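You operate a simulated robot arm through the tools that you are given. There is no shell and no other tool.

You are at the controls of a simulated robot arm. One attempt, no reset.

## Task
Seal the bag in the sliding cup, then switch the sealer off.
Fine: seconds as the chart says; cup back at LOAD; WARM may stay lit.

It is judged by the outcome, as a careful person would: the job done as asked, and still so three seconds after it is handed in. It fails if anything else is knocked over, pushed out of place, dropped, spilled or broken. Lids that push on must go on centred and level and be pressed home; caps that screw on are set level and turned clockwise until they are tight.

## Robot
A 7-joint arm with a two-finger parallel gripper, fixed in place. Base frame: the origin is on the floor under the middle of its stand, x ahead of it, y to its left, z up. Readings come in mm, degrees, newtons and seconds.
With the tool pointing down near the work surface it reaches from about 200 to 560 mm from the base axis. Its first joint turns from -166.0 to 166.0 degrees. Payload 3.4 kg.
The TCP is the grasp point between the finger pads, 30 mm short of the fingertips. In the tool frame z runs along the fingers and y along their closing line. The gripper opens to 94 mm. The fingers are 28 mm wide and 10 mm thick; the gripper's body (50 by 96 mm) begins 55 mm behind the TCP.
Orientation is that of the tool frame in the base frame, as a unit quaternion [x, y, z, w]. With the fingers straight down and closing along the base's y, the tool's x points along the base's -x, its y along +y and its z along -z.

## Interface
- The arm moves only by the tool move_arm. Its argument "series" is one flat list of numbers, 7 for each row, row after row: the shift along the tool's x, y, z in units of 100 mm (1.0 is 100 mm), then the turn, a rotation vector about the tool's x, y, z in units of 120 degrees (1.0 is 120 degrees), then the opening, from 0 (shut) to 1 (fully open). In form: [dx, dy, dz, ax, ay, az, hand, dx, dy, dz, ax, ay, az, hand, ...]. A call has 1 to 20 rows; each row is the pose to reach, as a shift and turn from the pose commanded when the call began, along the tool's axes at that moment. A call with a number of a shift or a turn outside -1 to 1 is refused whole. Each row takes 0.2 s and may step no farther than 50 mm and 8.6 degrees from the row before; otherwise, or with a gripper value out of range, the whole call is refused. Where a pose cannot be reached the arm comes as near as it can. A force on the tool above 70 N (or 10 N above the force at the start of the call, whichever is more), or a blocked arm, ends the call early, and 0.2 s more pass. Each finger travels about 72 mm/s and halts on what it meets, pressing with about 29 N; the grip force reading is that of the motor and also rises with nothing between the fingers. The clock runs only during rows and for 0.2 s after the last one: add rows that repeat a pose to give the fingers time. The reply holds the time, the measured pose of the TCP, the force on the tool along the base axes, the opening and the grip force, in the units named above and with some noise, with the torque about the TCP (base axes, N m) and any sound that the robot's microphone picked up.
- Cameras (640 x 400 px; columns grow to the right, rows downward): "scene" is fixed at [209.1, 666.7, 1589.4]; the picture's right is [-0.87, -0.49, 0.00], its down [-0.28, 0.51, -0.81] and it looks along [0.39, -0.71, -0.59] (base axes); focal length 254 px, centre (320, 200). "wrist" rides on the gripper at [76, 14, -103] in the tool frame; the picture's right is [-0.18, 0.98, 0.00], its down [-0.75, -0.14, -0.64] and it looks along [-0.63, -0.12, 0.77] (tool axes); focal length 243 px, centre (320, 200). There is no depth. A picture from a camera that has moved, and an enlarged one, comes with that camera's place and axes in the base frame and with its lens. The place of the scene camera against the robot may be out by one fixed shift of up to 25 mm in any direction.
- snapshot(camera): a new picture of that camera. No time passes.
- move_column(by): moves the trunk up (or, below 0, down) by that many mm; the arm rides with it, the base frame stays. It gives what a move gives, with no picture.
- close_up(camera, box): a new picture of the part [left, top, right, bottom] of that camera's present view, enlarged. No time passes.
- sign_off(): hands the job in; it is judged then, once.

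Places have to be worked out from the pictures, the camera data and where the tool is seen. Open the gripper and draw the arm clear of the work before you hand the job in, unless the task says otherwise.

The tools are called after ">>>" by a JSON object that holds its "op" and its "data". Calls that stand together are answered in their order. move_arm: Moves the arm, as the interface text tells. Its arguments: {"type":"object","properties":{"series":{"type":"array","items":{"type":"number"}}},"required":["series"]} The other tools are called the same way: move_column (by) moves the trunk up or down; snapshot (camera) takes a picture; close_up (camera, box) takes an enlarged picture of a part of a camera's view; sign_off () hands the job in.

At the start:

```text
time_s: 0.0
tcp_pos: [294.6, -180.3, 1395.6]
tool_rot: [0.001, 1.0, 0.0, 0.0]
force: [-0.1, -0.3, 0.1]
wrist_torque: [0.03, -0.03, 0.01]
opening: 94.0
gripper_force: 0.1
trunk travel left (down, up): [-300.0, 86.0]
```

scene: 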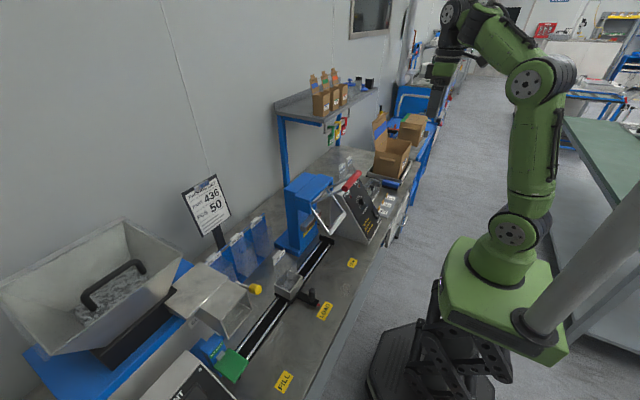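
wrist: 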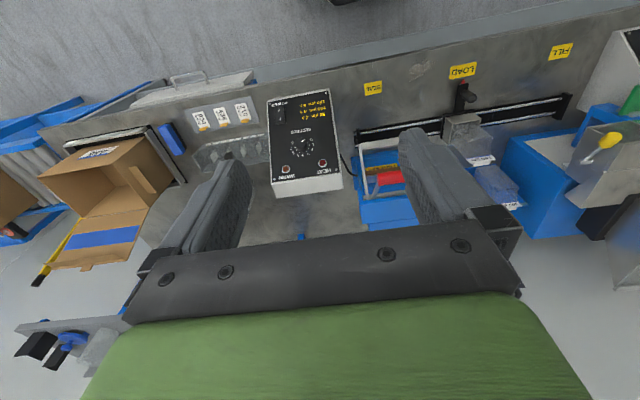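

The overview shows a sealer with a control box, a sliding cup on a rail with FILL/LOAD/SEAL marks, and a red-handled lever. I'll look closer at each of these first.

>>> {"op": "close_up", "data": {"camera": "scene", "box": [260, 150, 420, 250]}}

>>> {"op": "close_up", "data": {"camera": "scene", "box": [180, 240, 360, 400]}}

>>> {"op": "close_up", "data": {"camera": "wrist", "box": [250, 70, 410, 220]}}

>>> {"op": "close_up", "data": {"camera": "wrist", "box": [180, 70, 280, 150]}}

>>> {"op": "close_up", "data": {"camera": "wrist", "box": [420, 30, 600, 220]}}

```text
4.00 times, centred on (340, 200) of scene
camera zoom: at [209.1, 666.7, 1589.4], right [-0.87, -0.49, 0.0], down [-0.28, 0.51, -0.81], along [0.39, -0.71, -0.59], focal length 1014 px, centre (240, 200)
```

zoom: 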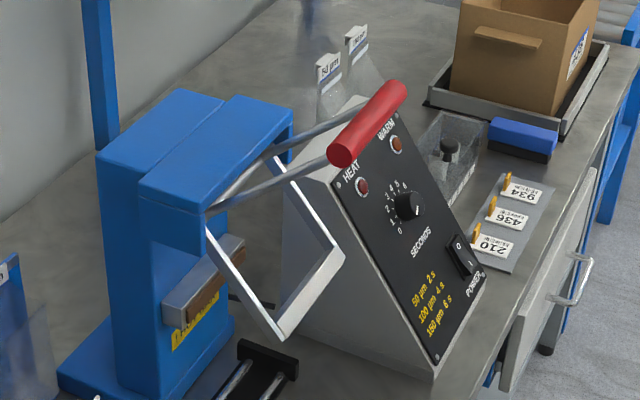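

```text
2.50 times, centred on (270, 320) of scene
camera zoom: at [209.1, 666.7, 1589.4], right [-0.87, -0.49, 0.0], down [-0.28, 0.51, -0.81], along [0.39, -0.71, -0.59], focal length 634 px, centre (445, -100)
```

zoom: 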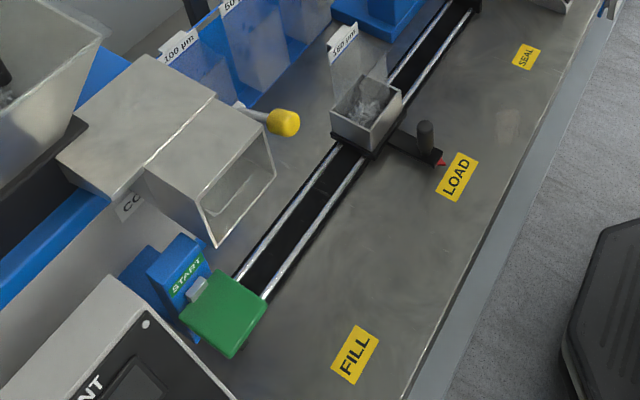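

```text
2.67 times, centred on (330, 145) of wrist
camera zoom: at [219.7, -165.5, 1497.3], right [0.18, 0.98, 0.0], down [0.75, -0.14, 0.64], along [0.63, -0.12, -0.77], focal length 647 px, centre (293, 347)
```

zoom: 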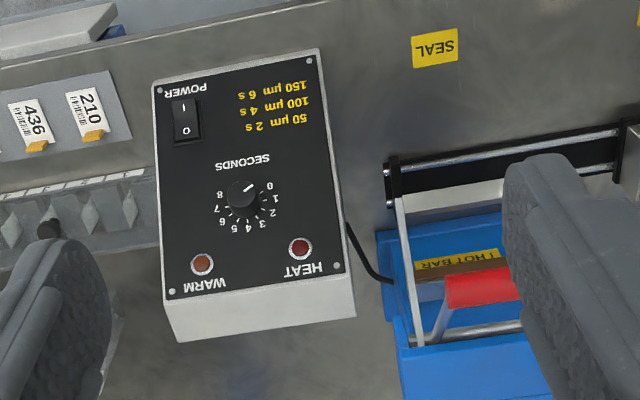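

```text
5.00 times, centred on (230, 110) of wrist
camera zoom: at [219.7, -165.5, 1497.3], right [0.18, 0.98, 0.0], down [0.75, -0.14, 0.64], along [0.63, -0.12, -0.77], focal length 1213 px, centre (770, 650)
```

zoom: 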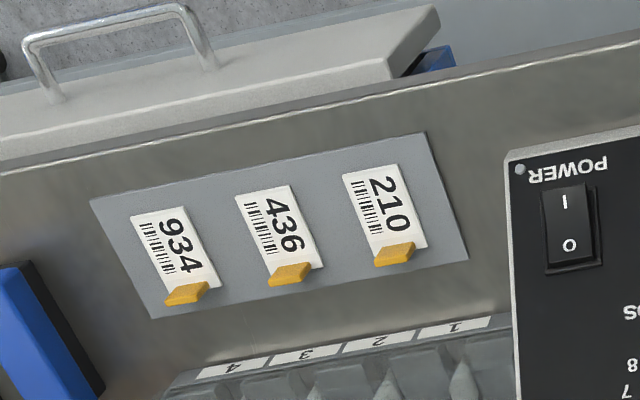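

```text
2.11 times, centred on (510, 125) of wrist
camera zoom: at [219.7, -165.5, 1497.3], right [0.18, 0.98, 0.0], down [0.75, -0.14, 0.64], along [0.63, -0.12, -0.77], focal length 511 px, centre (-80, 358)
```

zoom: 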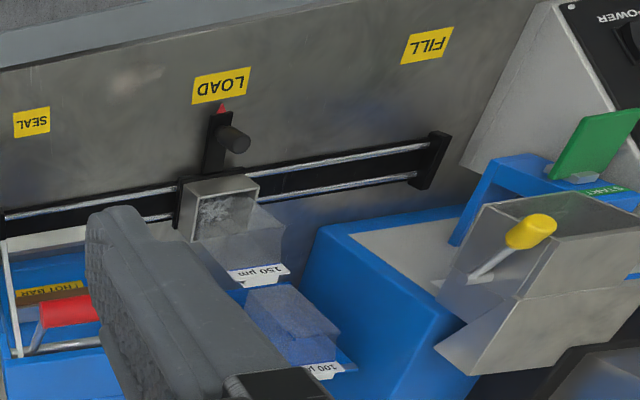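

The cup's bag tag looks like 150 µm. I'll zoom in on the tag, dial, lamps and switch to be sure of the current state.

>>> {"op": "close_up", "data": {"camera": "wrist", "box": [440, 90, 540, 220]}}

>>> {"op": "close_up", "data": {"camera": "wrist", "box": [290, 120, 340, 190]}}

>>> {"op": "close_up", "data": {"camera": "wrist", "box": [265, 85, 335, 135]}}

>>> {"op": "close_up", "data": {"camera": "scene", "box": [340, 170, 390, 230]}}

>>> {"op": "close_up", "data": {"camera": "scene", "box": [250, 230, 340, 310]}}

```text
3.08 times, centred on (490, 155) of wrist
camera zoom: at [219.7, -165.5, 1497.3], right [0.18, 0.98, 0.0], down [0.75, -0.14, 0.64], along [0.63, -0.12, -0.77], focal length 746 px, centre (-203, 338)
```

zoom: 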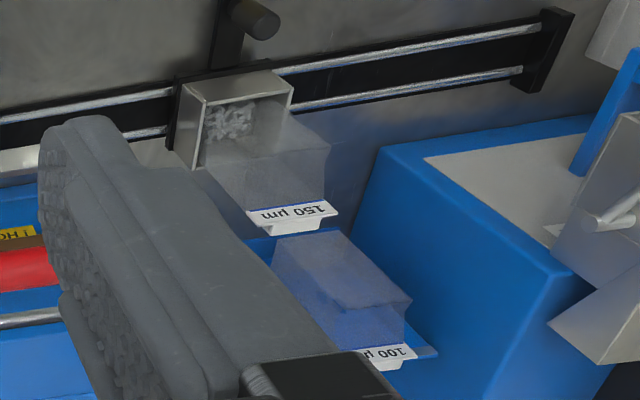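

```text
5.71 times, centred on (315, 155) of wrist
camera zoom: at [219.7, -165.5, 1497.3], right [0.18, 0.98, 0.0], down [0.75, -0.14, 0.64], along [0.63, -0.12, -0.77], focal length 1386 px, centre (349, 457)
```

zoom: 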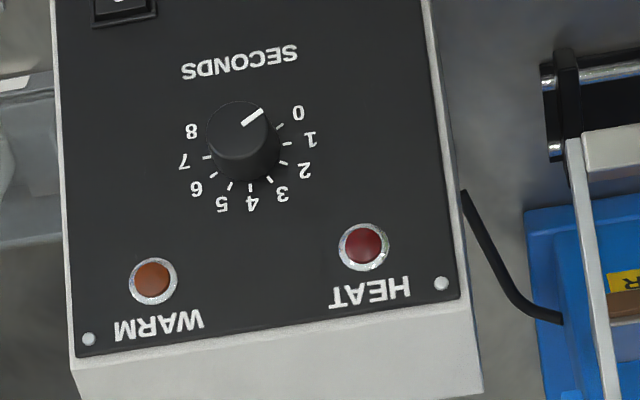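

```text
8.00 times, centred on (300, 110) of wrist
camera zoom: at [219.7, -165.5, 1497.3], right [0.18, 0.98, 0.0], down [0.75, -0.14, 0.64], along [0.63, -0.12, -0.77], focal length 1941 px, centre (480, 920)
```

zoom: 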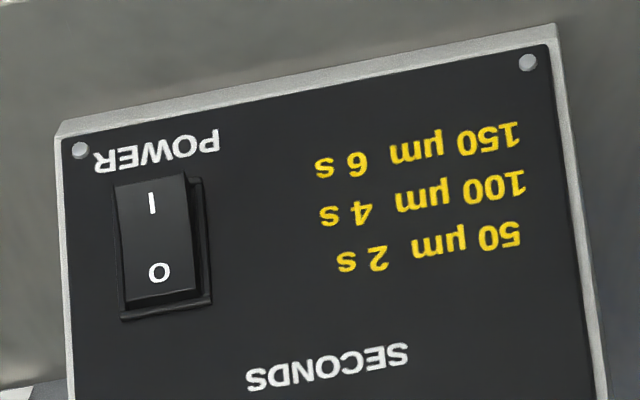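

```text
6.67 times, centred on (365, 200) of scene
camera zoom: at [209.1, 666.7, 1589.4], right [-0.87, -0.49, 0.0], down [-0.28, 0.51, -0.81], along [0.39, -0.71, -0.59], focal length 1690 px, centre (20, 200)
```

zoom: 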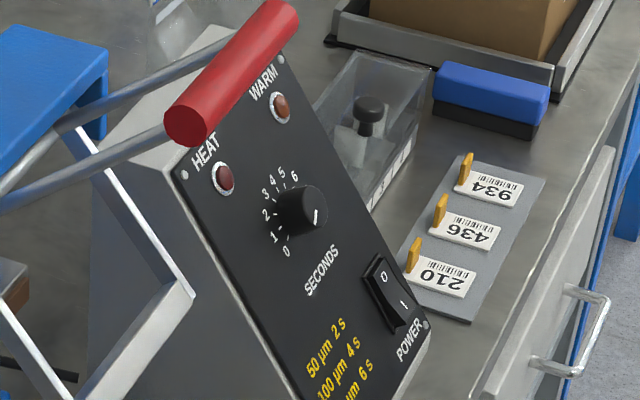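

```text
5.00 times, centred on (295, 270) of scene
camera zoom: at [209.1, 666.7, 1589.4], right [-0.87, -0.49, 0.0], down [-0.28, 0.51, -0.81], along [0.39, -0.71, -0.59], focal length 1268 px, centre (445, -150)
```

zoom: 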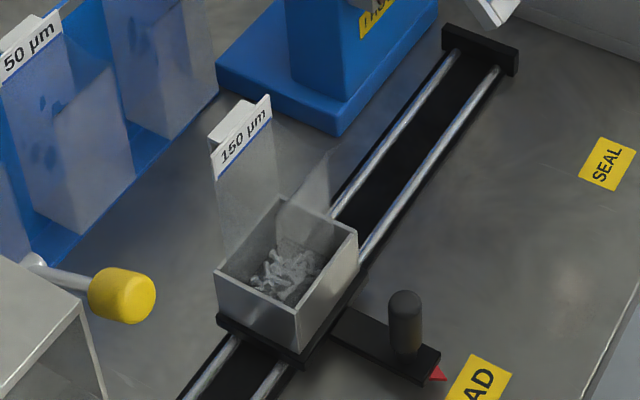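

The bag is marked 150 µm, so the chart calls for 6 s, and the dial currently points at about 0. I'll lower the trunk so I can inspect the panel, press and cup closer up.

>>> {"op": "move_column", "data": {"by": -150}}

```text
time_s: 1.8
tcp_pos: [295.6, -179.4, 1244.6]
tool_rot: [0.0, 1.0, 0.0, 0.001]
force: [-0.2, -0.5, -1.0]
wrist_torque: [0.0, 0.02, 0.03]
opening: 94.1
gripper_force: 0.0
trunk travel left (down, up): [-150.0, 236.0]
```

The trunk is down 150 mm, with the TCP at z≈1245. I'll take wrist pictures from here.

>>> {"op": "snapshot", "data": {"camera": "wrist"}}

>>> {"op": "snapshot", "data": {"camera": "scene"}}

```text
taken
camera wrist: at [219.6, -165.5, 1348.0], right [0.18, 0.98, 0.0], down [0.75, -0.14, 0.64], along [0.63, -0.12, -0.77], focal length 243 px, centre (320, 200)
```

wrist: 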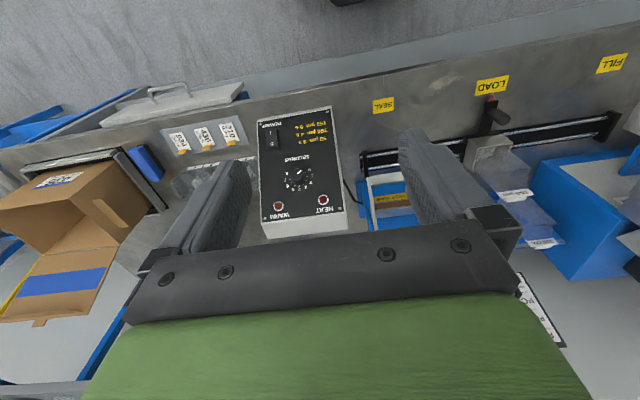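

```text
taken
```

scene: 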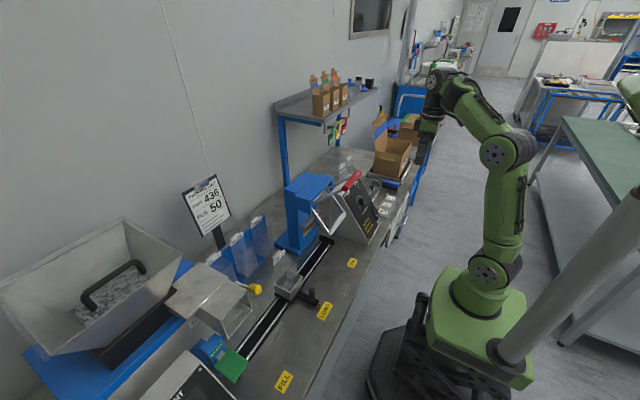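

I'll enlarge the panel, switch, press and cup from this new viewpoint so I can triangulate their positions.

>>> {"op": "close_up", "data": {"camera": "wrist", "box": [250, 100, 350, 240]}}

>>> {"op": "close_up", "data": {"camera": "wrist", "box": [345, 85, 425, 235]}}

>>> {"op": "close_up", "data": {"camera": "wrist", "box": [450, 60, 640, 220]}}

>>> {"op": "close_up", "data": {"camera": "scene", "box": [270, 165, 370, 265]}}

```text
2.86 times, centred on (300, 170) of wrist
camera zoom: at [219.6, -165.5, 1348.0], right [0.18, 0.98, 0.0], down [0.75, -0.14, 0.64], along [0.63, -0.12, -0.77], focal length 693 px, centre (377, 286)
```

zoom: 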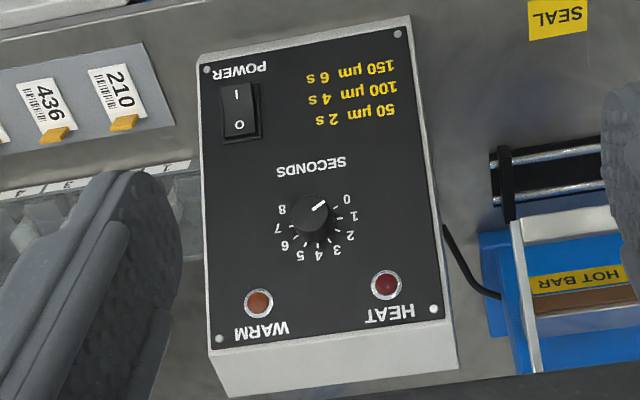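

```text
2.67 times, centred on (385, 160) of wrist
camera zoom: at [219.6, -165.5, 1348.0], right [0.18, 0.98, 0.0], down [0.75, -0.14, 0.64], along [0.63, -0.12, -0.77], focal length 647 px, centre (147, 307)
```

zoom: 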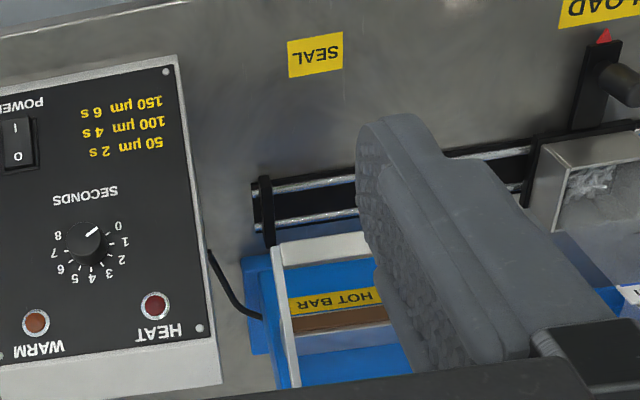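

```text
2.50 times, centred on (545, 140) of wrist
camera zoom: at [219.6, -165.5, 1348.0], right [0.18, 0.98, 0.0], down [0.75, -0.14, 0.64], along [0.63, -0.12, -0.77], focal length 606 px, centre (-242, 350)
```

zoom: 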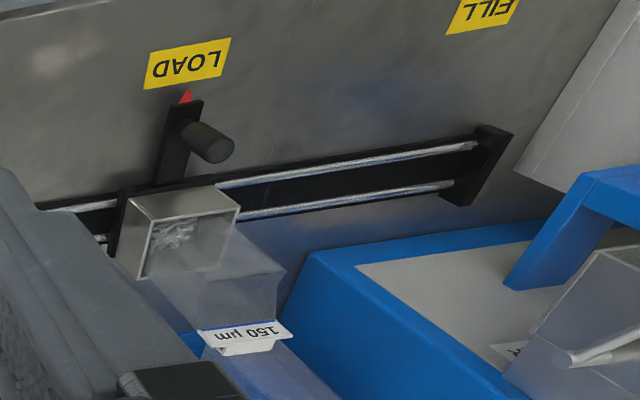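

```text
4.00 times, centred on (320, 215) of scene
camera zoom: at [209.1, 666.7, 1589.4], right [-0.87, -0.49, 0.0], down [-0.28, 0.51, -0.81], along [0.39, -0.71, -0.59], focal length 1014 px, centre (320, 140)
```

zoom: 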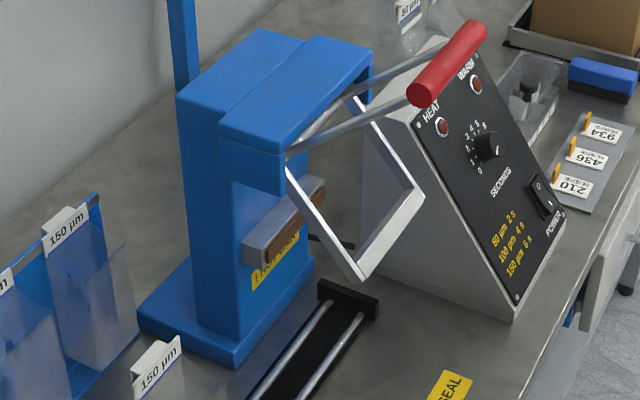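

Triangulating the two wrist views puts the table near z≈745, the knob near (498,-269,910) and the switch near (455,-330,803). The red handle is near (473,-50,1150) and the cup handle near (500,197,800). I'll lower the trunk another 100 mm and then move in for a more frontal view of the panel.

>>> {"op": "move_column", "data": {"by": -100}}

```text
time_s: 3.1
tcp_pos: [294.5, -179.3, 1143.7]
tool_rot: [0.0, 1.0, 0.0, 0.0]
force: [-0.2, -0.9, -0.6]
wrist_torque: [-0.03, -0.01, -0.02]
opening: 94.1
gripper_force: 0.1
trunk travel left (down, up): [-50.0, 336.0]
```

The TCP is now at z≈1144 with a clear path. I'll move it down and to the right, pitching about 17° so the wrist camera faces the panel squarely.

>>> {"op": "move_arm", "data": {"series": [-0.03, -0.18, 0.18, 0, -0.028, 0, 1, -0.06, -0.36, 0.36, 0, -0.056, 0, 1, -0.09, -0.54, 0.54, 0, -0.085, 0, 1, -0.12, -0.72, 0.72, 0, -0.113, 0, 1, -0.15, -0.9, 0.9, 0, -0.142, 0, 1]}}

>>> {"op": "snapshot", "data": {"camera": "wrist"}}

```text
time_s: 4.3
tcp_pos: [310.2, -271.5, 1055.5]
tool_rot: [0.001, 0.989, 0.0, 0.148]
force: [0.4, -0.7, -0.2]
wrist_torque: [0.01, -0.05, -0.02]
opening: 93.6
gripper_force: 0.2
trunk travel left (down, up): [-50.0, 336.0]
```

```text
taken
camera wrist: at [208.4, -256.8, 1130.9], right [0.18, 0.98, 0.05], down [0.53, -0.14, 0.84], along [0.83, -0.12, -0.55], focal length 243 px, centre (320, 200)
```

wrist: 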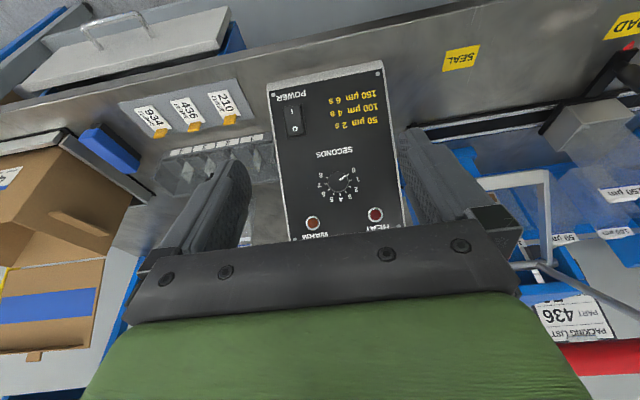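

The panel is now seen almost head-on. I'll enlarge the knob, switch and lamps.

>>> {"op": "close_up", "data": {"camera": "wrist", "box": [260, 60, 410, 250]}}

>>> {"op": "close_up", "data": {"camera": "wrist", "box": [310, 145, 370, 210]}}

>>> {"op": "close_up", "data": {"camera": "wrist", "box": [270, 85, 320, 145]}}

>>> {"op": "close_up", "data": {"camera": "wrist", "box": [400, 100, 640, 400]}}

```text
2.11 times, centred on (335, 155) of wrist
camera zoom: at [208.4, -256.8, 1130.9], right [0.18, 0.98, 0.05], down [0.53, -0.14, 0.84], along [0.83, -0.12, -0.55], focal length 511 px, centre (288, 295)
```

zoom: 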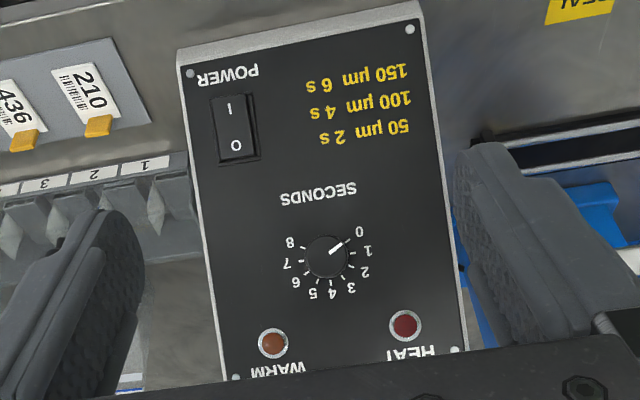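

```text
6.15 times, centred on (340, 178) of wrist
camera zoom: at [208.4, -256.8, 1130.9], right [0.18, 0.98, 0.05], down [0.53, -0.14, 0.84], along [0.83, -0.12, -0.55], focal length 1493 px, centre (197, 338)
```

zoom: 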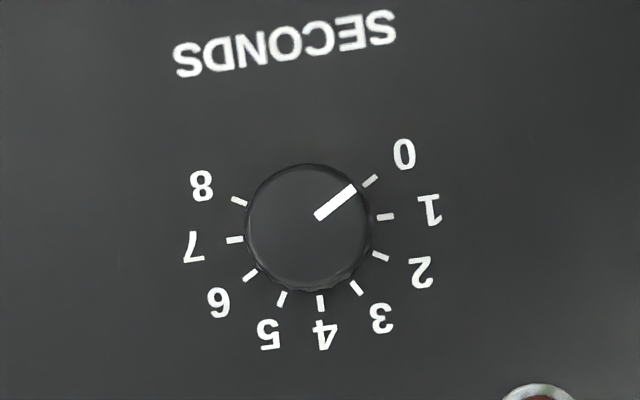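

```text
6.67 times, centred on (295, 115) of wrist
camera zoom: at [208.4, -256.8, 1130.9], right [0.18, 0.98, 0.05], down [0.53, -0.14, 0.84], along [0.83, -0.12, -0.55], focal length 1618 px, centre (487, 767)
```

zoom: 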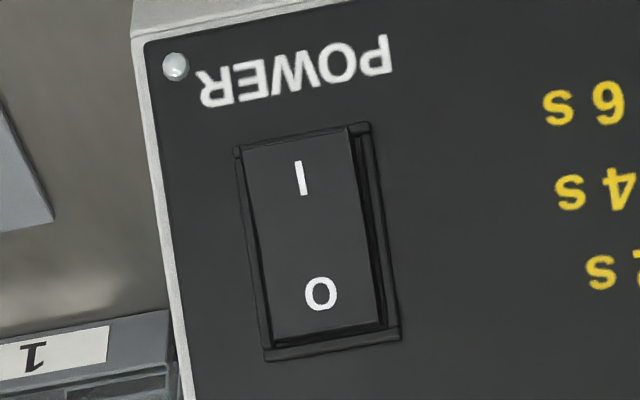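

```text
1.33 times, centred on (520, 250) of wrist
camera zoom: at [208.4, -256.8, 1130.9], right [0.18, 0.98, 0.05], down [0.53, -0.14, 0.84], along [0.83, -0.12, -0.55], focal length 324 px, centre (53, 133)
```

zoom: 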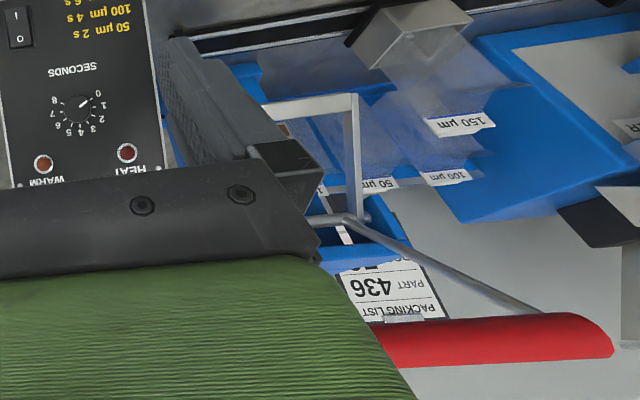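

The dial has 30° per second, points at 0, and needs +180° (clockwise) to reach 6. The lamps look dark, so I'll zoom in further on the rocker and lamps to check whether the power is off.

>>> {"op": "close_up", "data": {"camera": "scene", "box": [364, 204, 388, 222]}}

>>> {"op": "close_up", "data": {"camera": "wrist", "box": [284, 98, 308, 140]}}

>>> {"op": "close_up", "data": {"camera": "wrist", "box": [300, 200, 400, 240]}}

```text
16.00 times, centred on (376, 213) of scene
camera zoom: at [209.1, 666.7, 1589.4], right [-0.87, -0.49, 0.0], down [-0.28, 0.51, -0.81], along [0.39, -0.71, -0.59], focal length 4057 px, centre (-576, -8)
```

zoom: 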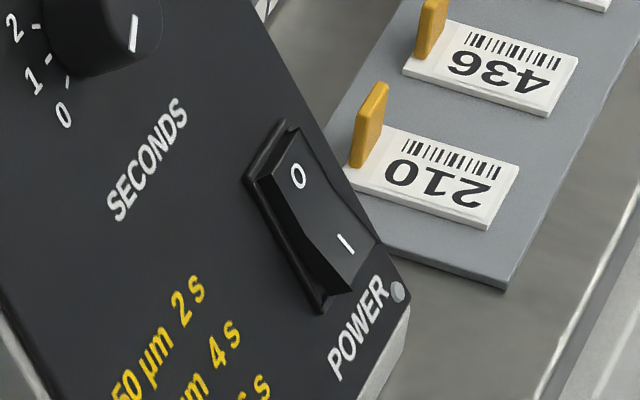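

```text
9.52 times, centred on (296, 119) of wrist
camera zoom: at [208.4, -256.8, 1130.9], right [0.18, 0.98, 0.05], down [0.53, -0.14, 0.84], along [0.83, -0.12, -0.55], focal length 2311 px, centre (549, 971)
```

zoom: 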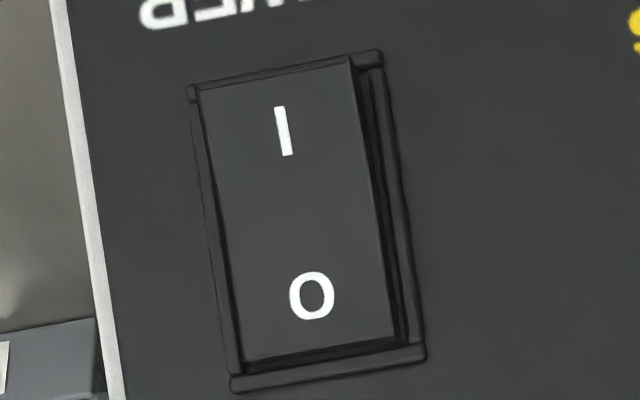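

```text
6.40 times, centred on (350, 220) of wrist
camera zoom: at [208.4, -256.8, 1130.9], right [0.18, 0.98, 0.05], down [0.53, -0.14, 0.84], along [0.83, -0.12, -0.55], focal length 1553 px, centre (128, 72)
```

zoom: 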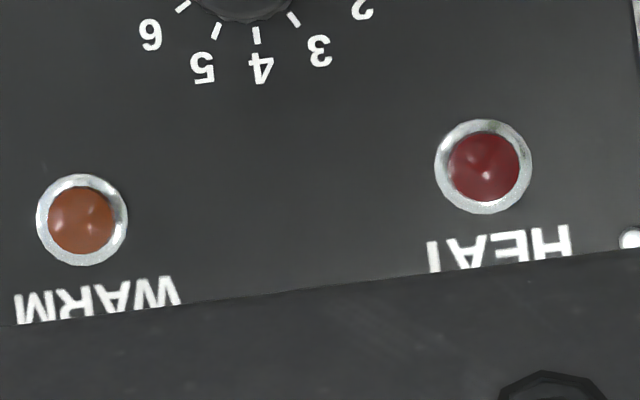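

The rocker's O end is pressed in and both lamps are dark, so the sealer is OFF. My plan is:
1. Set the dial to 6.
2. Switch on with I.
3. Slide the cup to SEAL.
4. Press the lever for the timed heat.
5. Return the cup to LOAD.
6. Switch to O.

I place the knob face at (498,-269,910) on a panel tilted 55°, so I'll pitch the tool to face it and move nearer.

>>> {"op": "move_arm", "data": {"series": [-0.109, 0.003, 0.156, 0, -0.0528, 0, 0.8, -0.219, 0.007, 0.311, 0, -0.1056, 0, 0.7, -0.328, 0.01, 0.467, 0, -0.1583, 0, 0.6, -0.437, 0.013, 0.622, 0, -0.2111, 0, 0.6, -0.547, 0.017, 0.778, 0, -0.2639, 0, 0.6, -0.656, 0.02, 0.933, 0, -0.3167, 0, 0.6]}}

>>> {"op": "snapshot", "data": {"camera": "wrist"}}

>>> {"op": "snapshot", "data": {"camera": "scene"}}

```text
time_s: 5.7
tcp_pos: [401.5, -268.3, 984.5]
tool_rot: [0.001, 0.886, 0.0, 0.463]
force: [0.0, -0.4, 1.0]
wrist_torque: [0.0, 0.0, 0.02]
opening: 56.3
gripper_force: 0.0
trunk travel left (down, up): [-50.0, 336.0]
```

```text
taken
camera wrist: at [273.8, -253.9, 980.2], right [0.11, 0.98, 0.15], down [-0.1, -0.14, 0.99], along [0.99, -0.12, 0.08], focal length 243 px, centre (320, 200)
```

wrist: 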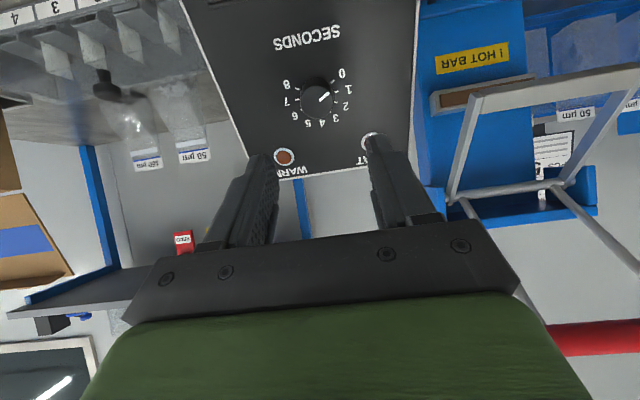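

```text
taken
```

scene: 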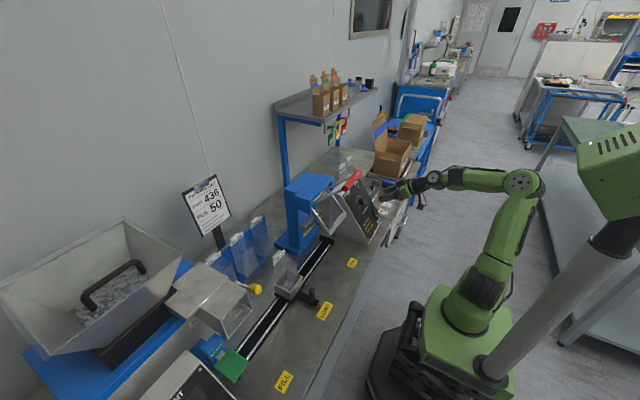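

The tool faces the panel squarely. Next I'll roll -90° and move in to a pre-grasp point about 60 mm off the knob along the panel normal.

>>> {"op": "move_arm", "data": {"series": [0.005, -0.001, 0.047, 0, 0, -0.068, 0.6, 0.01, -0.002, 0.094, 0, 0, -0.136, 0.6, 0.016, -0.002, 0.14, 0, 0, -0.205, 0.6, 0.021, -0.003, 0.187, 0, 0, -0.273, 0.6, 0.026, -0.004, 0.234, 0, 0, -0.341, 0.6, 0.031, -0.005, 0.281, 0, 0, -0.409, 0.6, 0.036, -0.006, 0.328, 0, 0, -0.477, 0.6, 0.041, -0.007, 0.375, 0, 0, -0.545, 0.6, 0.047, -0.007, 0.421, 0, 0, -0.614, 0.6, 0.052, -0.008, 0.468, 0, 0, -0.682, 0.6, 0.057, -0.009, 0.515, 0, 0, -0.75, 0.6]}}

>>> {"op": "snapshot", "data": {"camera": "wrist"}}

```text
time_s: 8.1
tcp_pos: [440.4, -268.2, 951.1]
tool_rot: [0.627, -0.626, 0.328, -0.326]
force: [-0.7, 0.5, -0.9]
wrist_torque: [-0.04, 0.0, -0.01]
opening: 56.4
gripper_force: 0.2
trunk travel left (down, up): [-50.0, 336.0]
```

```text
taken
camera wrist: at [348.7, -344.6, 997.4], right [-0.56, 0.18, -0.81], down [-0.45, 0.75, 0.48], along [0.7, 0.63, -0.34], focal length 243 px, centre (320, 200)
```

wrist: 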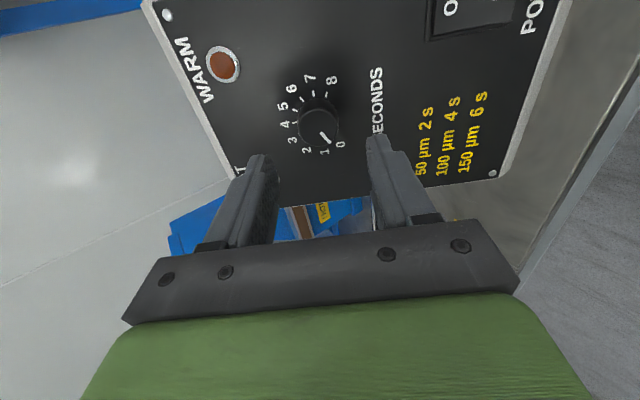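

The knob sits roughly between the fingers. I'll zoom in to verify centring across both axes before approaching.

>>> {"op": "close_up", "data": {"camera": "wrist", "box": [240, 50, 400, 190]}}

```text
2.86 times, centred on (320, 120) of wrist
camera zoom: at [348.7, -344.6, 997.4], right [-0.56, 0.18, -0.81], down [-0.45, 0.75, 0.48], along [0.7, 0.63, -0.34], focal length 693 px, centre (320, 429)
```

zoom: 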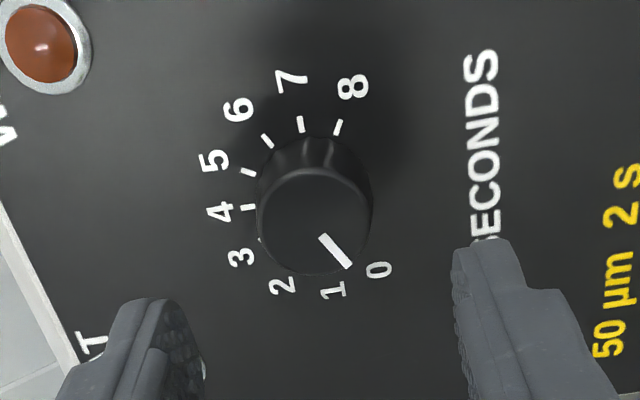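

The knob is centred to within a few mm (about 3 mm off along tool x). I'll correct that and advance 59 mm along the panel normal with the fingers open.

>>> {"op": "move_arm", "data": {"series": [0.005, 0, 0.1, 0, 0, 0, 0.6, 0.01, 0, 0.2, 0, 0, 0, 0.6, 0.015, 0, 0.3, 0, 0, 0, 0.6, 0.02, 0, 0.4, 0, 0, 0, 0.6, 0.025, 0, 0.5, 0, 0, 0, 0.6, 0.025, 0, 0.59, 0, 0, 0, 0.6]}}

>>> {"op": "snapshot", "data": {"camera": "wrist"}}

>>> {"op": "close_up", "data": {"camera": "wrist", "box": [240, 80, 400, 220]}}

```text
time_s: 9.5
tcp_pos: [486.8, -272.1, 916.0]
tool_rot: [-0.626, 0.627, -0.328, 0.326]
force: [0.1, -0.3, -0.7]
wrist_torque: [0.05, 0.01, 0.01]
opening: 56.4
gripper_force: 0.2
trunk travel left (down, up): [-50.0, 336.0]
```

```text
taken
camera wrist: at [396.1, -348.3, 962.8], right [-0.56, 0.18, -0.81], down [-0.44, 0.75, 0.48], along [0.7, 0.63, -0.34], focal length 243 px, centre (320, 200)
```

wrist: 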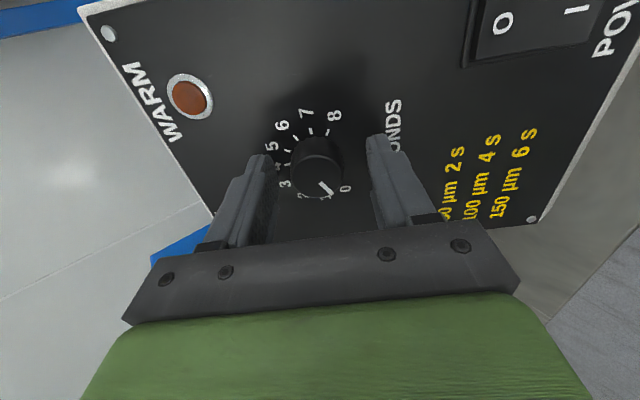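

```text
2.86 times, centred on (320, 150) of wrist
camera zoom: at [396.1, -348.3, 962.8], right [-0.56, 0.18, -0.81], down [-0.44, 0.75, 0.48], along [0.7, 0.63, -0.34], focal length 693 px, centre (320, 343)
```

zoom: 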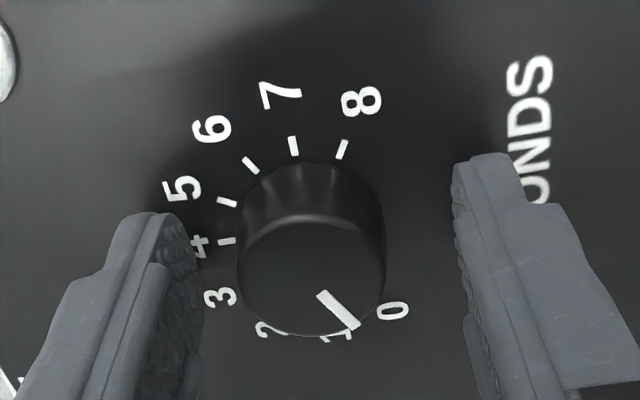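

The fingers straddle the knob, which sits about 3 mm toward tool -y. I'll centre on it, advance 2 mm and close on the knob.

>>> {"op": "move_arm", "data": {"series": [0, -0.03, 0.02, 0, 0, 0, 0.6, 0, -0.03, 0.02, 0, 0, 0, 0.45, 0, -0.03, 0.02, 0, 0, 0, 0.2, 0, -0.03, 0.02, 0, 0, 0, 0.1, 0, -0.03, 0.02, 0, 0, 0, 0.1]}}

>>> {"op": "close_up", "data": {"camera": "wrist", "box": [240, 80, 400, 220]}}

```text
time_s: 10.7
tcp_pos: [490.5, -271.4, 917.1]
tool_rot: [0.627, -0.627, 0.325, -0.327]
force: [-3.9, 1.7, -4.3]
wrist_torque: [0.08, 0.22, 0.03]
opening: 31.3
gripper_force: 44.8
trunk travel left (down, up): [-50.0, 336.0]
```

```text
2.86 times, centred on (320, 150) of wrist
camera zoom: at [399.0, -347.7, 963.8], right [-0.56, 0.19, -0.8], down [-0.44, 0.75, 0.49], along [0.7, 0.63, -0.34], focal length 693 px, centre (320, 343)
```

zoom: 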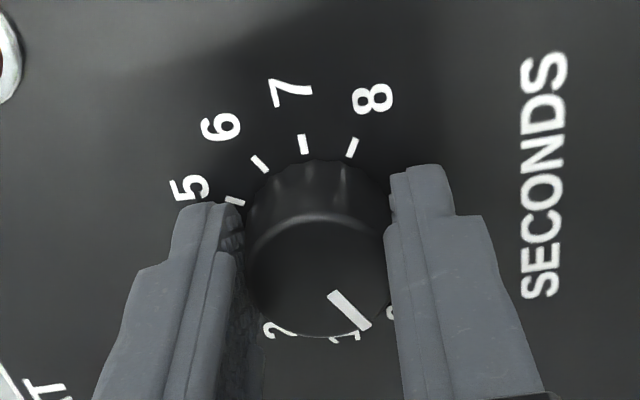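

The gripper holds the knob at 31 mm with small side loads. I'll turn it the first 90° clockwise about the tool axis.

>>> {"op": "move_arm", "data": {"series": [0, 0, 0, 0, 0, 0.068, 0.1, 0, 0, 0, 0, 0, 0.136, 0.1, 0, 0, 0, 0, 0, 0.205, 0.1, 0, 0, 0, 0, 0, 0.273, 0.1, 0, 0, 0, 0, 0, 0.341, 0.1, 0, 0, 0, 0, 0, 0.409, 0.1, 0, 0, 0, 0, 0, 0.477, 0.1, 0, 0, 0, 0, 0, 0.545, 0.1, 0, 0, 0, 0, 0, 0.614, 0.1, 0, 0, 0, 0, 0, 0.682, 0.1, 0, 0, 0, 0, 0, 0.75, 0.1]}}

>>> {"op": "close_up", "data": {"camera": "wrist", "box": [240, 80, 400, 220]}}

```text
time_s: 13.1
tcp_pos: [490.1, -270.9, 916.4]
tool_rot: [0.002, 0.888, 0.001, 0.46]
force: [-11.8, 10.0, -18.0]
wrist_torque: [0.15, 0.72, 0.25]
opening: 31.0
gripper_force: 44.9
trunk travel left (down, up): [-50.0, 336.0]
```

```text
2.86 times, centred on (320, 150) of wrist
camera zoom: at [363.1, -256.2, 913.2], right [0.11, 0.98, 0.15], down [-0.09, -0.15, 0.99], along [0.99, -0.12, 0.07], focal length 693 px, centre (320, 343)
```

zoom: 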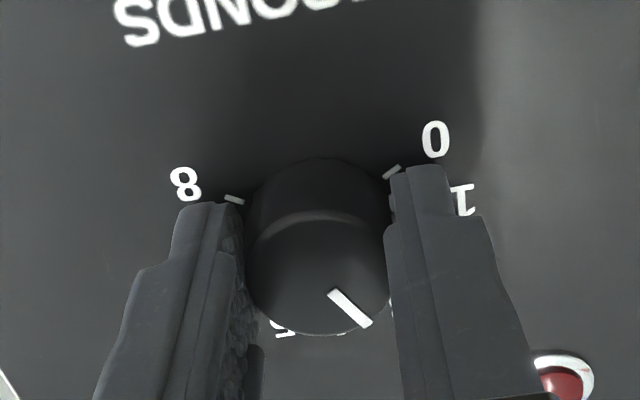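

The pointer followed the grip to 3, with side load building to about 24 N. I'll ease the tool 1 mm with that load and continue turning.

>>> {"op": "move_arm", "data": {"series": [0.012, 0.006, 0, 0, 0, 0, 0.1, 0.012, 0.006, 0, 0, 0, 0.068, 0.1, 0.012, 0.006, 0, 0, 0, 0.136, 0.1, 0.012, 0.006, 0, 0, 0, 0.205, 0.1, 0.012, 0.006, 0, 0, 0, 0.273, 0.1]}}

```text
time_s: 14.3
tcp_pos: [490.9, -270.9, 917.2]
tool_rot: [0.251, 0.851, 0.131, 0.443]
force: [-6.2, 6.7, -14.9]
wrist_torque: [0.21, 0.45, 0.33]
opening: 31.0
gripper_force: 45.0
trunk travel left (down, up): [-50.0, 336.0]
```

The load dropped and the turn is tracking (33° of this second quarter done). I'll complete the remaining 57°.

>>> {"op": "move_arm", "data": {"series": [0, 0, 0, 0, 0, 0.068, 0.1, 0, 0, 0, 0, 0, 0.136, 0.1, 0, 0, 0, 0, 0, 0.204, 0.1, 0, 0, 0, 0, 0, 0.273, 0.1, 0, 0, 0, 0, 0, 0.341, 0.1, 0, 0, 0, 0, 0, 0.409, 0.1, 0, 0, 0, 0, 0, 0.477, 0.1]}}

>>> {"op": "close_up", "data": {"camera": "wrist", "box": [240, 80, 400, 220]}}

```text
time_s: 15.9
tcp_pos: [489.4, -269.7, 917.3]
tool_rot: [0.628, 0.626, 0.327, 0.326]
force: [-2.7, 7.2, -10.2]
wrist_torque: [0.43, 0.48, 0.6]
opening: 31.0
gripper_force: 45.6
trunk travel left (down, up): [-50.0, 336.0]
```

```text
2.86 times, centred on (320, 150) of wrist
camera zoom: at [415.4, -193.9, 987.5], right [0.56, -0.19, 0.8], down [-0.61, -0.75, 0.25], along [0.56, -0.63, -0.54], focal length 693 px, centre (320, 343)
```

zoom: 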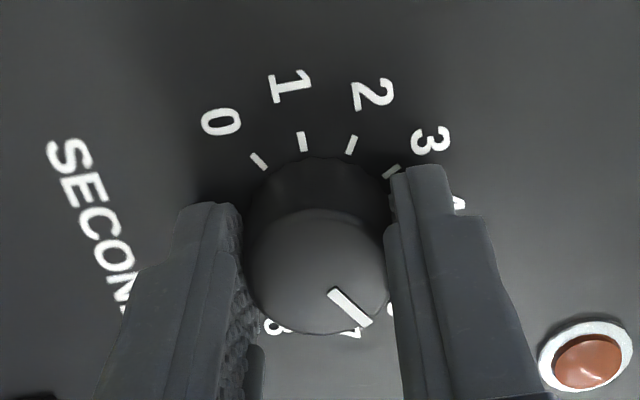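

The knob has turned with the grip through the full 180°. I'll open the fingers and back straight off 60 mm to read the dial.

>>> {"op": "move_arm", "data": {"series": [0, 0, 0, 0, 0, 0, 0.3, 0, 0, 0, 0, 0, 0, 0.6, 0, 0, 0, 0, 0, 0, 0.6, 0, 0, -0.15, 0, 0, 0, 0.6, 0, 0, -0.3, 0, 0, 0, 0.6, 0, 0, -0.5, 0, 0, 0, 0.6, 0, 0, -0.7, 0, 0, 0, 0.6]}}

>>> {"op": "snapshot", "data": {"camera": "wrist"}}

>>> {"op": "close_up", "data": {"camera": "wrist", "box": [240, 50, 400, 190]}}

>>> {"op": "close_up", "data": {"camera": "scene", "box": [350, 185, 390, 225]}}

```text
time_s: 17.5
tcp_pos: [432.9, -269.3, 957.5]
tool_rot: [0.627, 0.627, 0.327, 0.327]
force: [0.4, 0.2, 0.0]
wrist_torque: [0.02, -0.02, 0.02]
opening: 56.3
gripper_force: 0.0
trunk travel left (down, up): [-50.0, 336.0]
```

```text
taken
camera wrist: at [357.3, -193.9, 1028.4], right [0.56, -0.18, 0.81], down [-0.61, -0.75, 0.25], along [0.56, -0.63, -0.54], focal length 243 px, centre (320, 200)
```

wrist: 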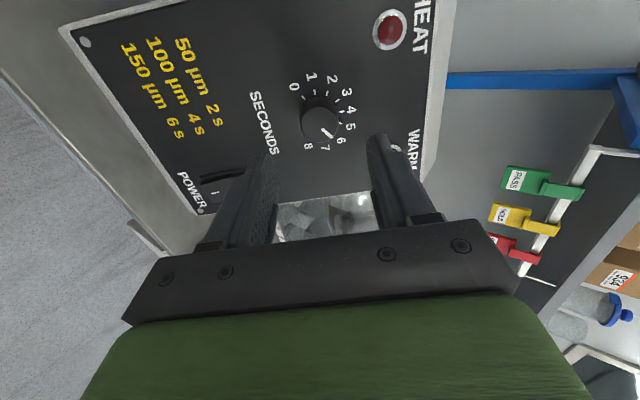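

```text
2.86 times, centred on (320, 120) of wrist
camera zoom: at [357.3, -193.9, 1028.4], right [0.56, -0.18, 0.81], down [-0.61, -0.75, 0.25], along [0.56, -0.63, -0.54], focal length 693 px, centre (320, 429)
```

zoom: 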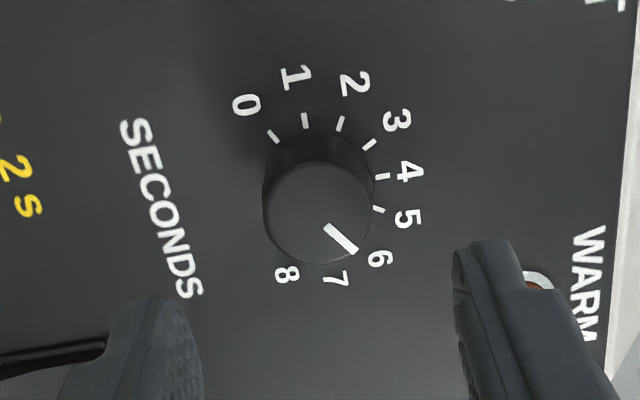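

```text
10.00 times, centred on (370, 205) of scene
camera zoom: at [209.1, 666.7, 1589.4], right [-0.87, -0.49, 0.0], down [-0.28, 0.51, -0.81], along [0.39, -0.71, -0.59], focal length 2535 px, centre (-180, 150)
```

zoom: 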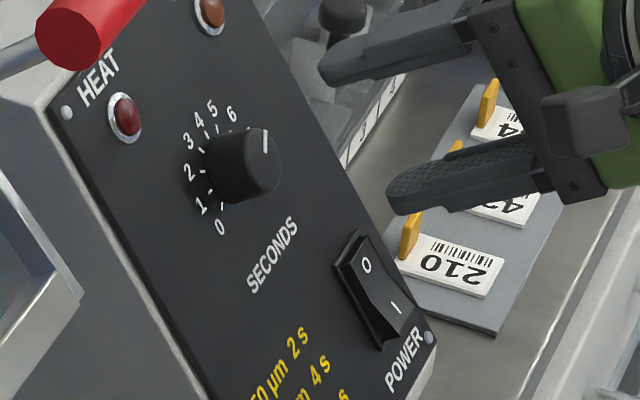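

The dial reads about 6; I'll confirm it head-on shortly. Now I'll retreat further and roll back to upright, closing the fingers, to prepare for pressing the I end of the rocker.

>>> {"op": "move_arm", "data": {"series": [0, 0, -0.055, 0, 0, -0.068, 0.5, 0, 0, -0.109, 0, 0, -0.136, 0.4, 0, 0, -0.164, 0, 0, -0.205, 0.3, 0, 0, -0.218, 0, 0, -0.273, 0.2, 0, 0, -0.273, 0, 0, -0.341, 0.1, 0, 0, -0.327, 0, 0, -0.409, 0, 0, 0, -0.382, 0, 0, -0.477, 0, 0, 0, -0.436, 0, 0, -0.545, 0, 0, 0, -0.491, 0, 0, -0.614, 0, 0, 0, -0.545, 0, 0, -0.682, 0, 0, 0, -0.6, 0, 0, -0.75, 0]}}

>>> {"op": "close_up", "data": {"camera": "wrist", "box": [240, 0, 440, 200]}}

```text
time_s: 19.9
tcp_pos: [383.9, -270.6, 991.6]
tool_rot: [-0.001, 0.887, -0.001, 0.462]
force: [1.5, -0.1, 0.8]
wrist_torque: [-0.03, 0.02, -0.01]
opening: 0.0
gripper_force: 29.1
trunk travel left (down, up): [-50.0, 336.0]
```

```text
2.00 times, centred on (340, 100) of wrist
camera zoom: at [256.6, -256.8, 988.1], right [0.1, 0.98, 0.15], down [-0.09, -0.14, 0.99], along [0.99, -0.12, 0.08], focal length 485 px, centre (280, 400)
```

zoom: 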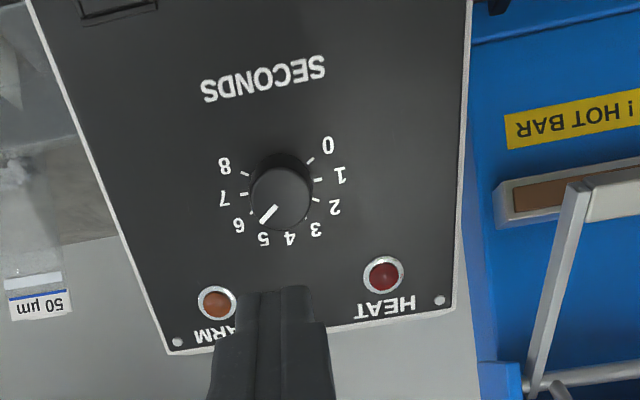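

The pointer sits by the 6 tick, allowing for parallax. Next I'll lower the closed fingers to face the power switch with extra pitch, so the fingertip's lower edge will press the I end.

>>> {"op": "move_arm", "data": {"series": [0.2, -0.136, 0.063, 0, -0.042, 0, 0, 0.4, -0.272, 0.125, 0, -0.083, 0, 0, 0.6, -0.408, 0.188, 0, -0.125, 0, 0, 0.8, -0.544, 0.25, 0, -0.1667, 0, 0]}}

>>> {"op": "snapshot", "data": {"camera": "wrist"}}

```text
time_s: 20.9
tcp_pos: [358.5, -326.2, 909.3]
tool_rot: [-0.001, 0.793, 0.001, 0.609]
force: [-0.2, 0.3, 0.7]
wrist_torque: [0.04, -0.01, 0.02]
opening: 0.2
gripper_force: 29.5
trunk travel left (down, up): [-50.0, 336.0]
```

```text
taken
camera wrist: at [240.9, -311.7, 862.6], right [0.05, 0.98, 0.18], down [-0.43, -0.14, 0.89], along [0.9, -0.12, 0.41], focal length 243 px, centre (320, 200)
```

wrist: 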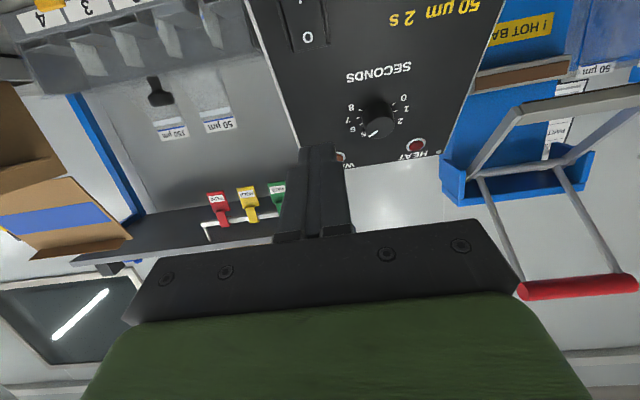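

Pitch is 75° and the switch is at y≈-325.5. I'll drop the remaining 70 mm to line up with the I end, then check the view.

>>> {"op": "move_arm", "data": {"series": [0.23, 0.003, 0.06, 0, 0, 0, 0, 0.46, 0.006, 0.12, 0, 0, 0, 0, 0.704, 0.009, 0.18, 0, 0, 0, 0]}}

>>> {"op": "snapshot", "data": {"camera": "wrist"}}

>>> {"op": "close_up", "data": {"camera": "scene", "box": [340, 170, 440, 240]}}

```text
time_s: 21.7
tcp_pos: [357.6, -322.4, 837.8]
tool_rot: [0.0, 0.793, -0.001, 0.609]
force: [-0.8, -0.2, -0.8]
wrist_torque: [0.06, 0.0, 0.0]
opening: 0.0
gripper_force: 28.7
trunk travel left (down, up): [-50.0, 336.0]
```

```text
taken
camera wrist: at [239.9, -309.6, 791.8], right [0.05, 0.98, 0.18], down [-0.43, -0.14, 0.89], along [0.9, -0.12, 0.41], focal length 243 px, centre (320, 200)
```

wrist: 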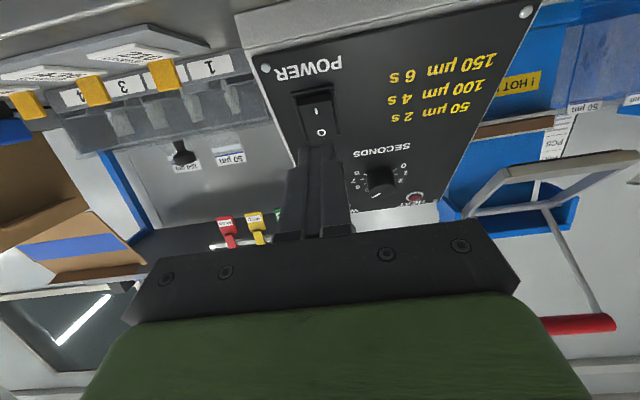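

```text
5.71 times, centred on (390, 205) of scene
camera zoom: at [209.1, 666.7, 1589.4], right [-0.87, -0.49, 0.0], down [-0.28, 0.51, -0.81], along [0.39, -0.71, -0.59], focal length 1449 px, centre (-80, 171)
```

zoom: 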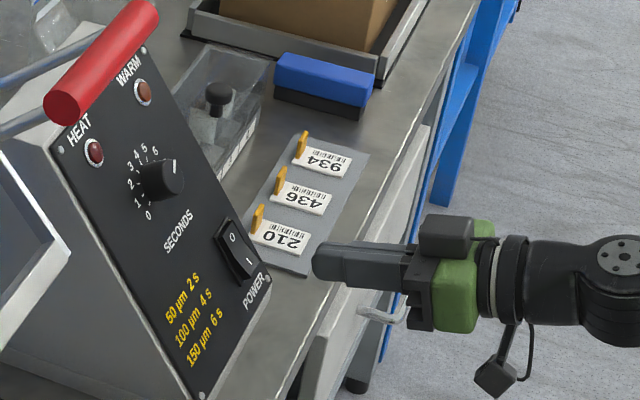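

The finger is lined up in front of the switch. I'll zoom in to refine exactly where the I mark is relative to the tip.

>>> {"op": "close_up", "data": {"camera": "wrist", "box": [270, 70, 370, 170]}}

```text
4.00 times, centred on (320, 120) of wrist
camera zoom: at [239.9, -309.6, 791.8], right [0.05, 0.98, 0.18], down [-0.43, -0.14, 0.89], along [0.9, -0.12, 0.41], focal length 970 px, centre (320, 520)
```

zoom: 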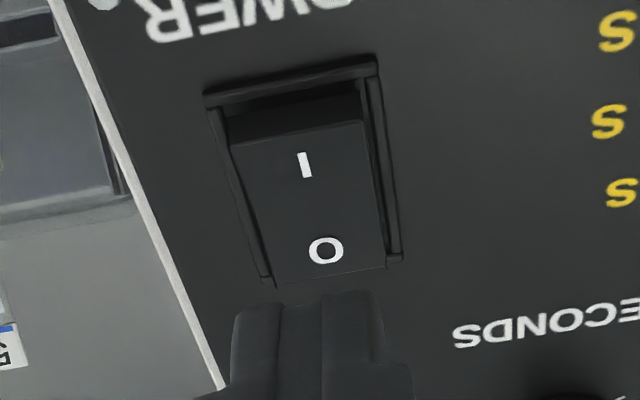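

The view confirms the I end is raised, with the I mark at about (439.5,-325.3,806.3). I'll advance until the lower fingertip edge touches it, then press in a few mm along the panel normal.

>>> {"op": "move_arm", "data": {"series": [-0.003, -0.01, 0.15, 0, 0, 0, 0, -0.006, -0.01, 0.3, 0, 0, 0, 0, -0.01, -0.01, 0.43, 0, 0, 0, 0, -0.011, -0.01, 0.52, 0, 0, 0, 0, -0.005, -0.01, 0.56, 0, 0, 0, 0, 0.005, -0.01, 0.59, 0, 0, 0, 0]}}

>>> {"op": "close_up", "data": {"camera": "wrist", "box": [250, 70, 390, 210]}}

>>> {"op": "close_up", "data": {"camera": "scene", "box": [340, 180, 400, 230]}}

```text
time_s: 23.1
tcp_pos: [414.7, -325.1, 824.3]
tool_rot: [0.0, 0.793, -0.001, 0.61]
force: [-3.4, 0.3, 0.9]
wrist_torque: [-0.04, 0.0, 0.06]
opening: 0.0
gripper_force: 28.7
trunk travel left (down, up): [-50.0, 336.0]
```

```text
2.86 times, centred on (320, 140) of wrist
camera zoom: at [296.8, -311.3, 776.6], right [0.05, 0.98, 0.18], down [-0.43, -0.14, 0.89], along [0.9, -0.12, 0.41], focal length 693 px, centre (320, 371)
```

zoom: 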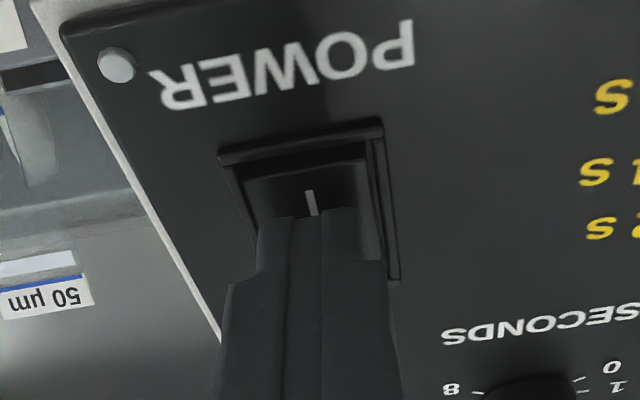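

```text
8.00 times, centred on (370, 205) of scene
camera zoom: at [209.1, 666.7, 1589.4], right [-0.87, -0.49, 0.0], down [-0.28, 0.51, -0.81], along [0.39, -0.71, -0.59], focal length 2028 px, centre (-80, 160)
```

zoom: 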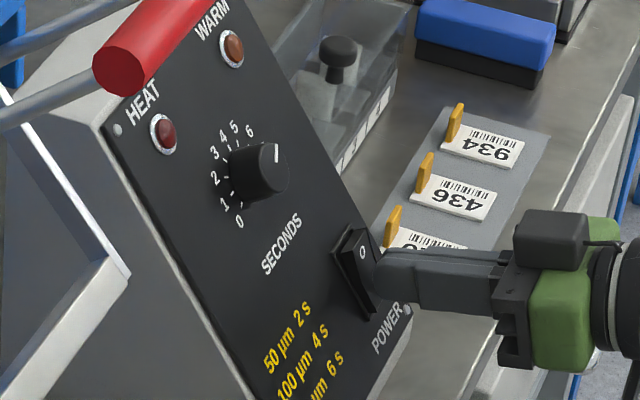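

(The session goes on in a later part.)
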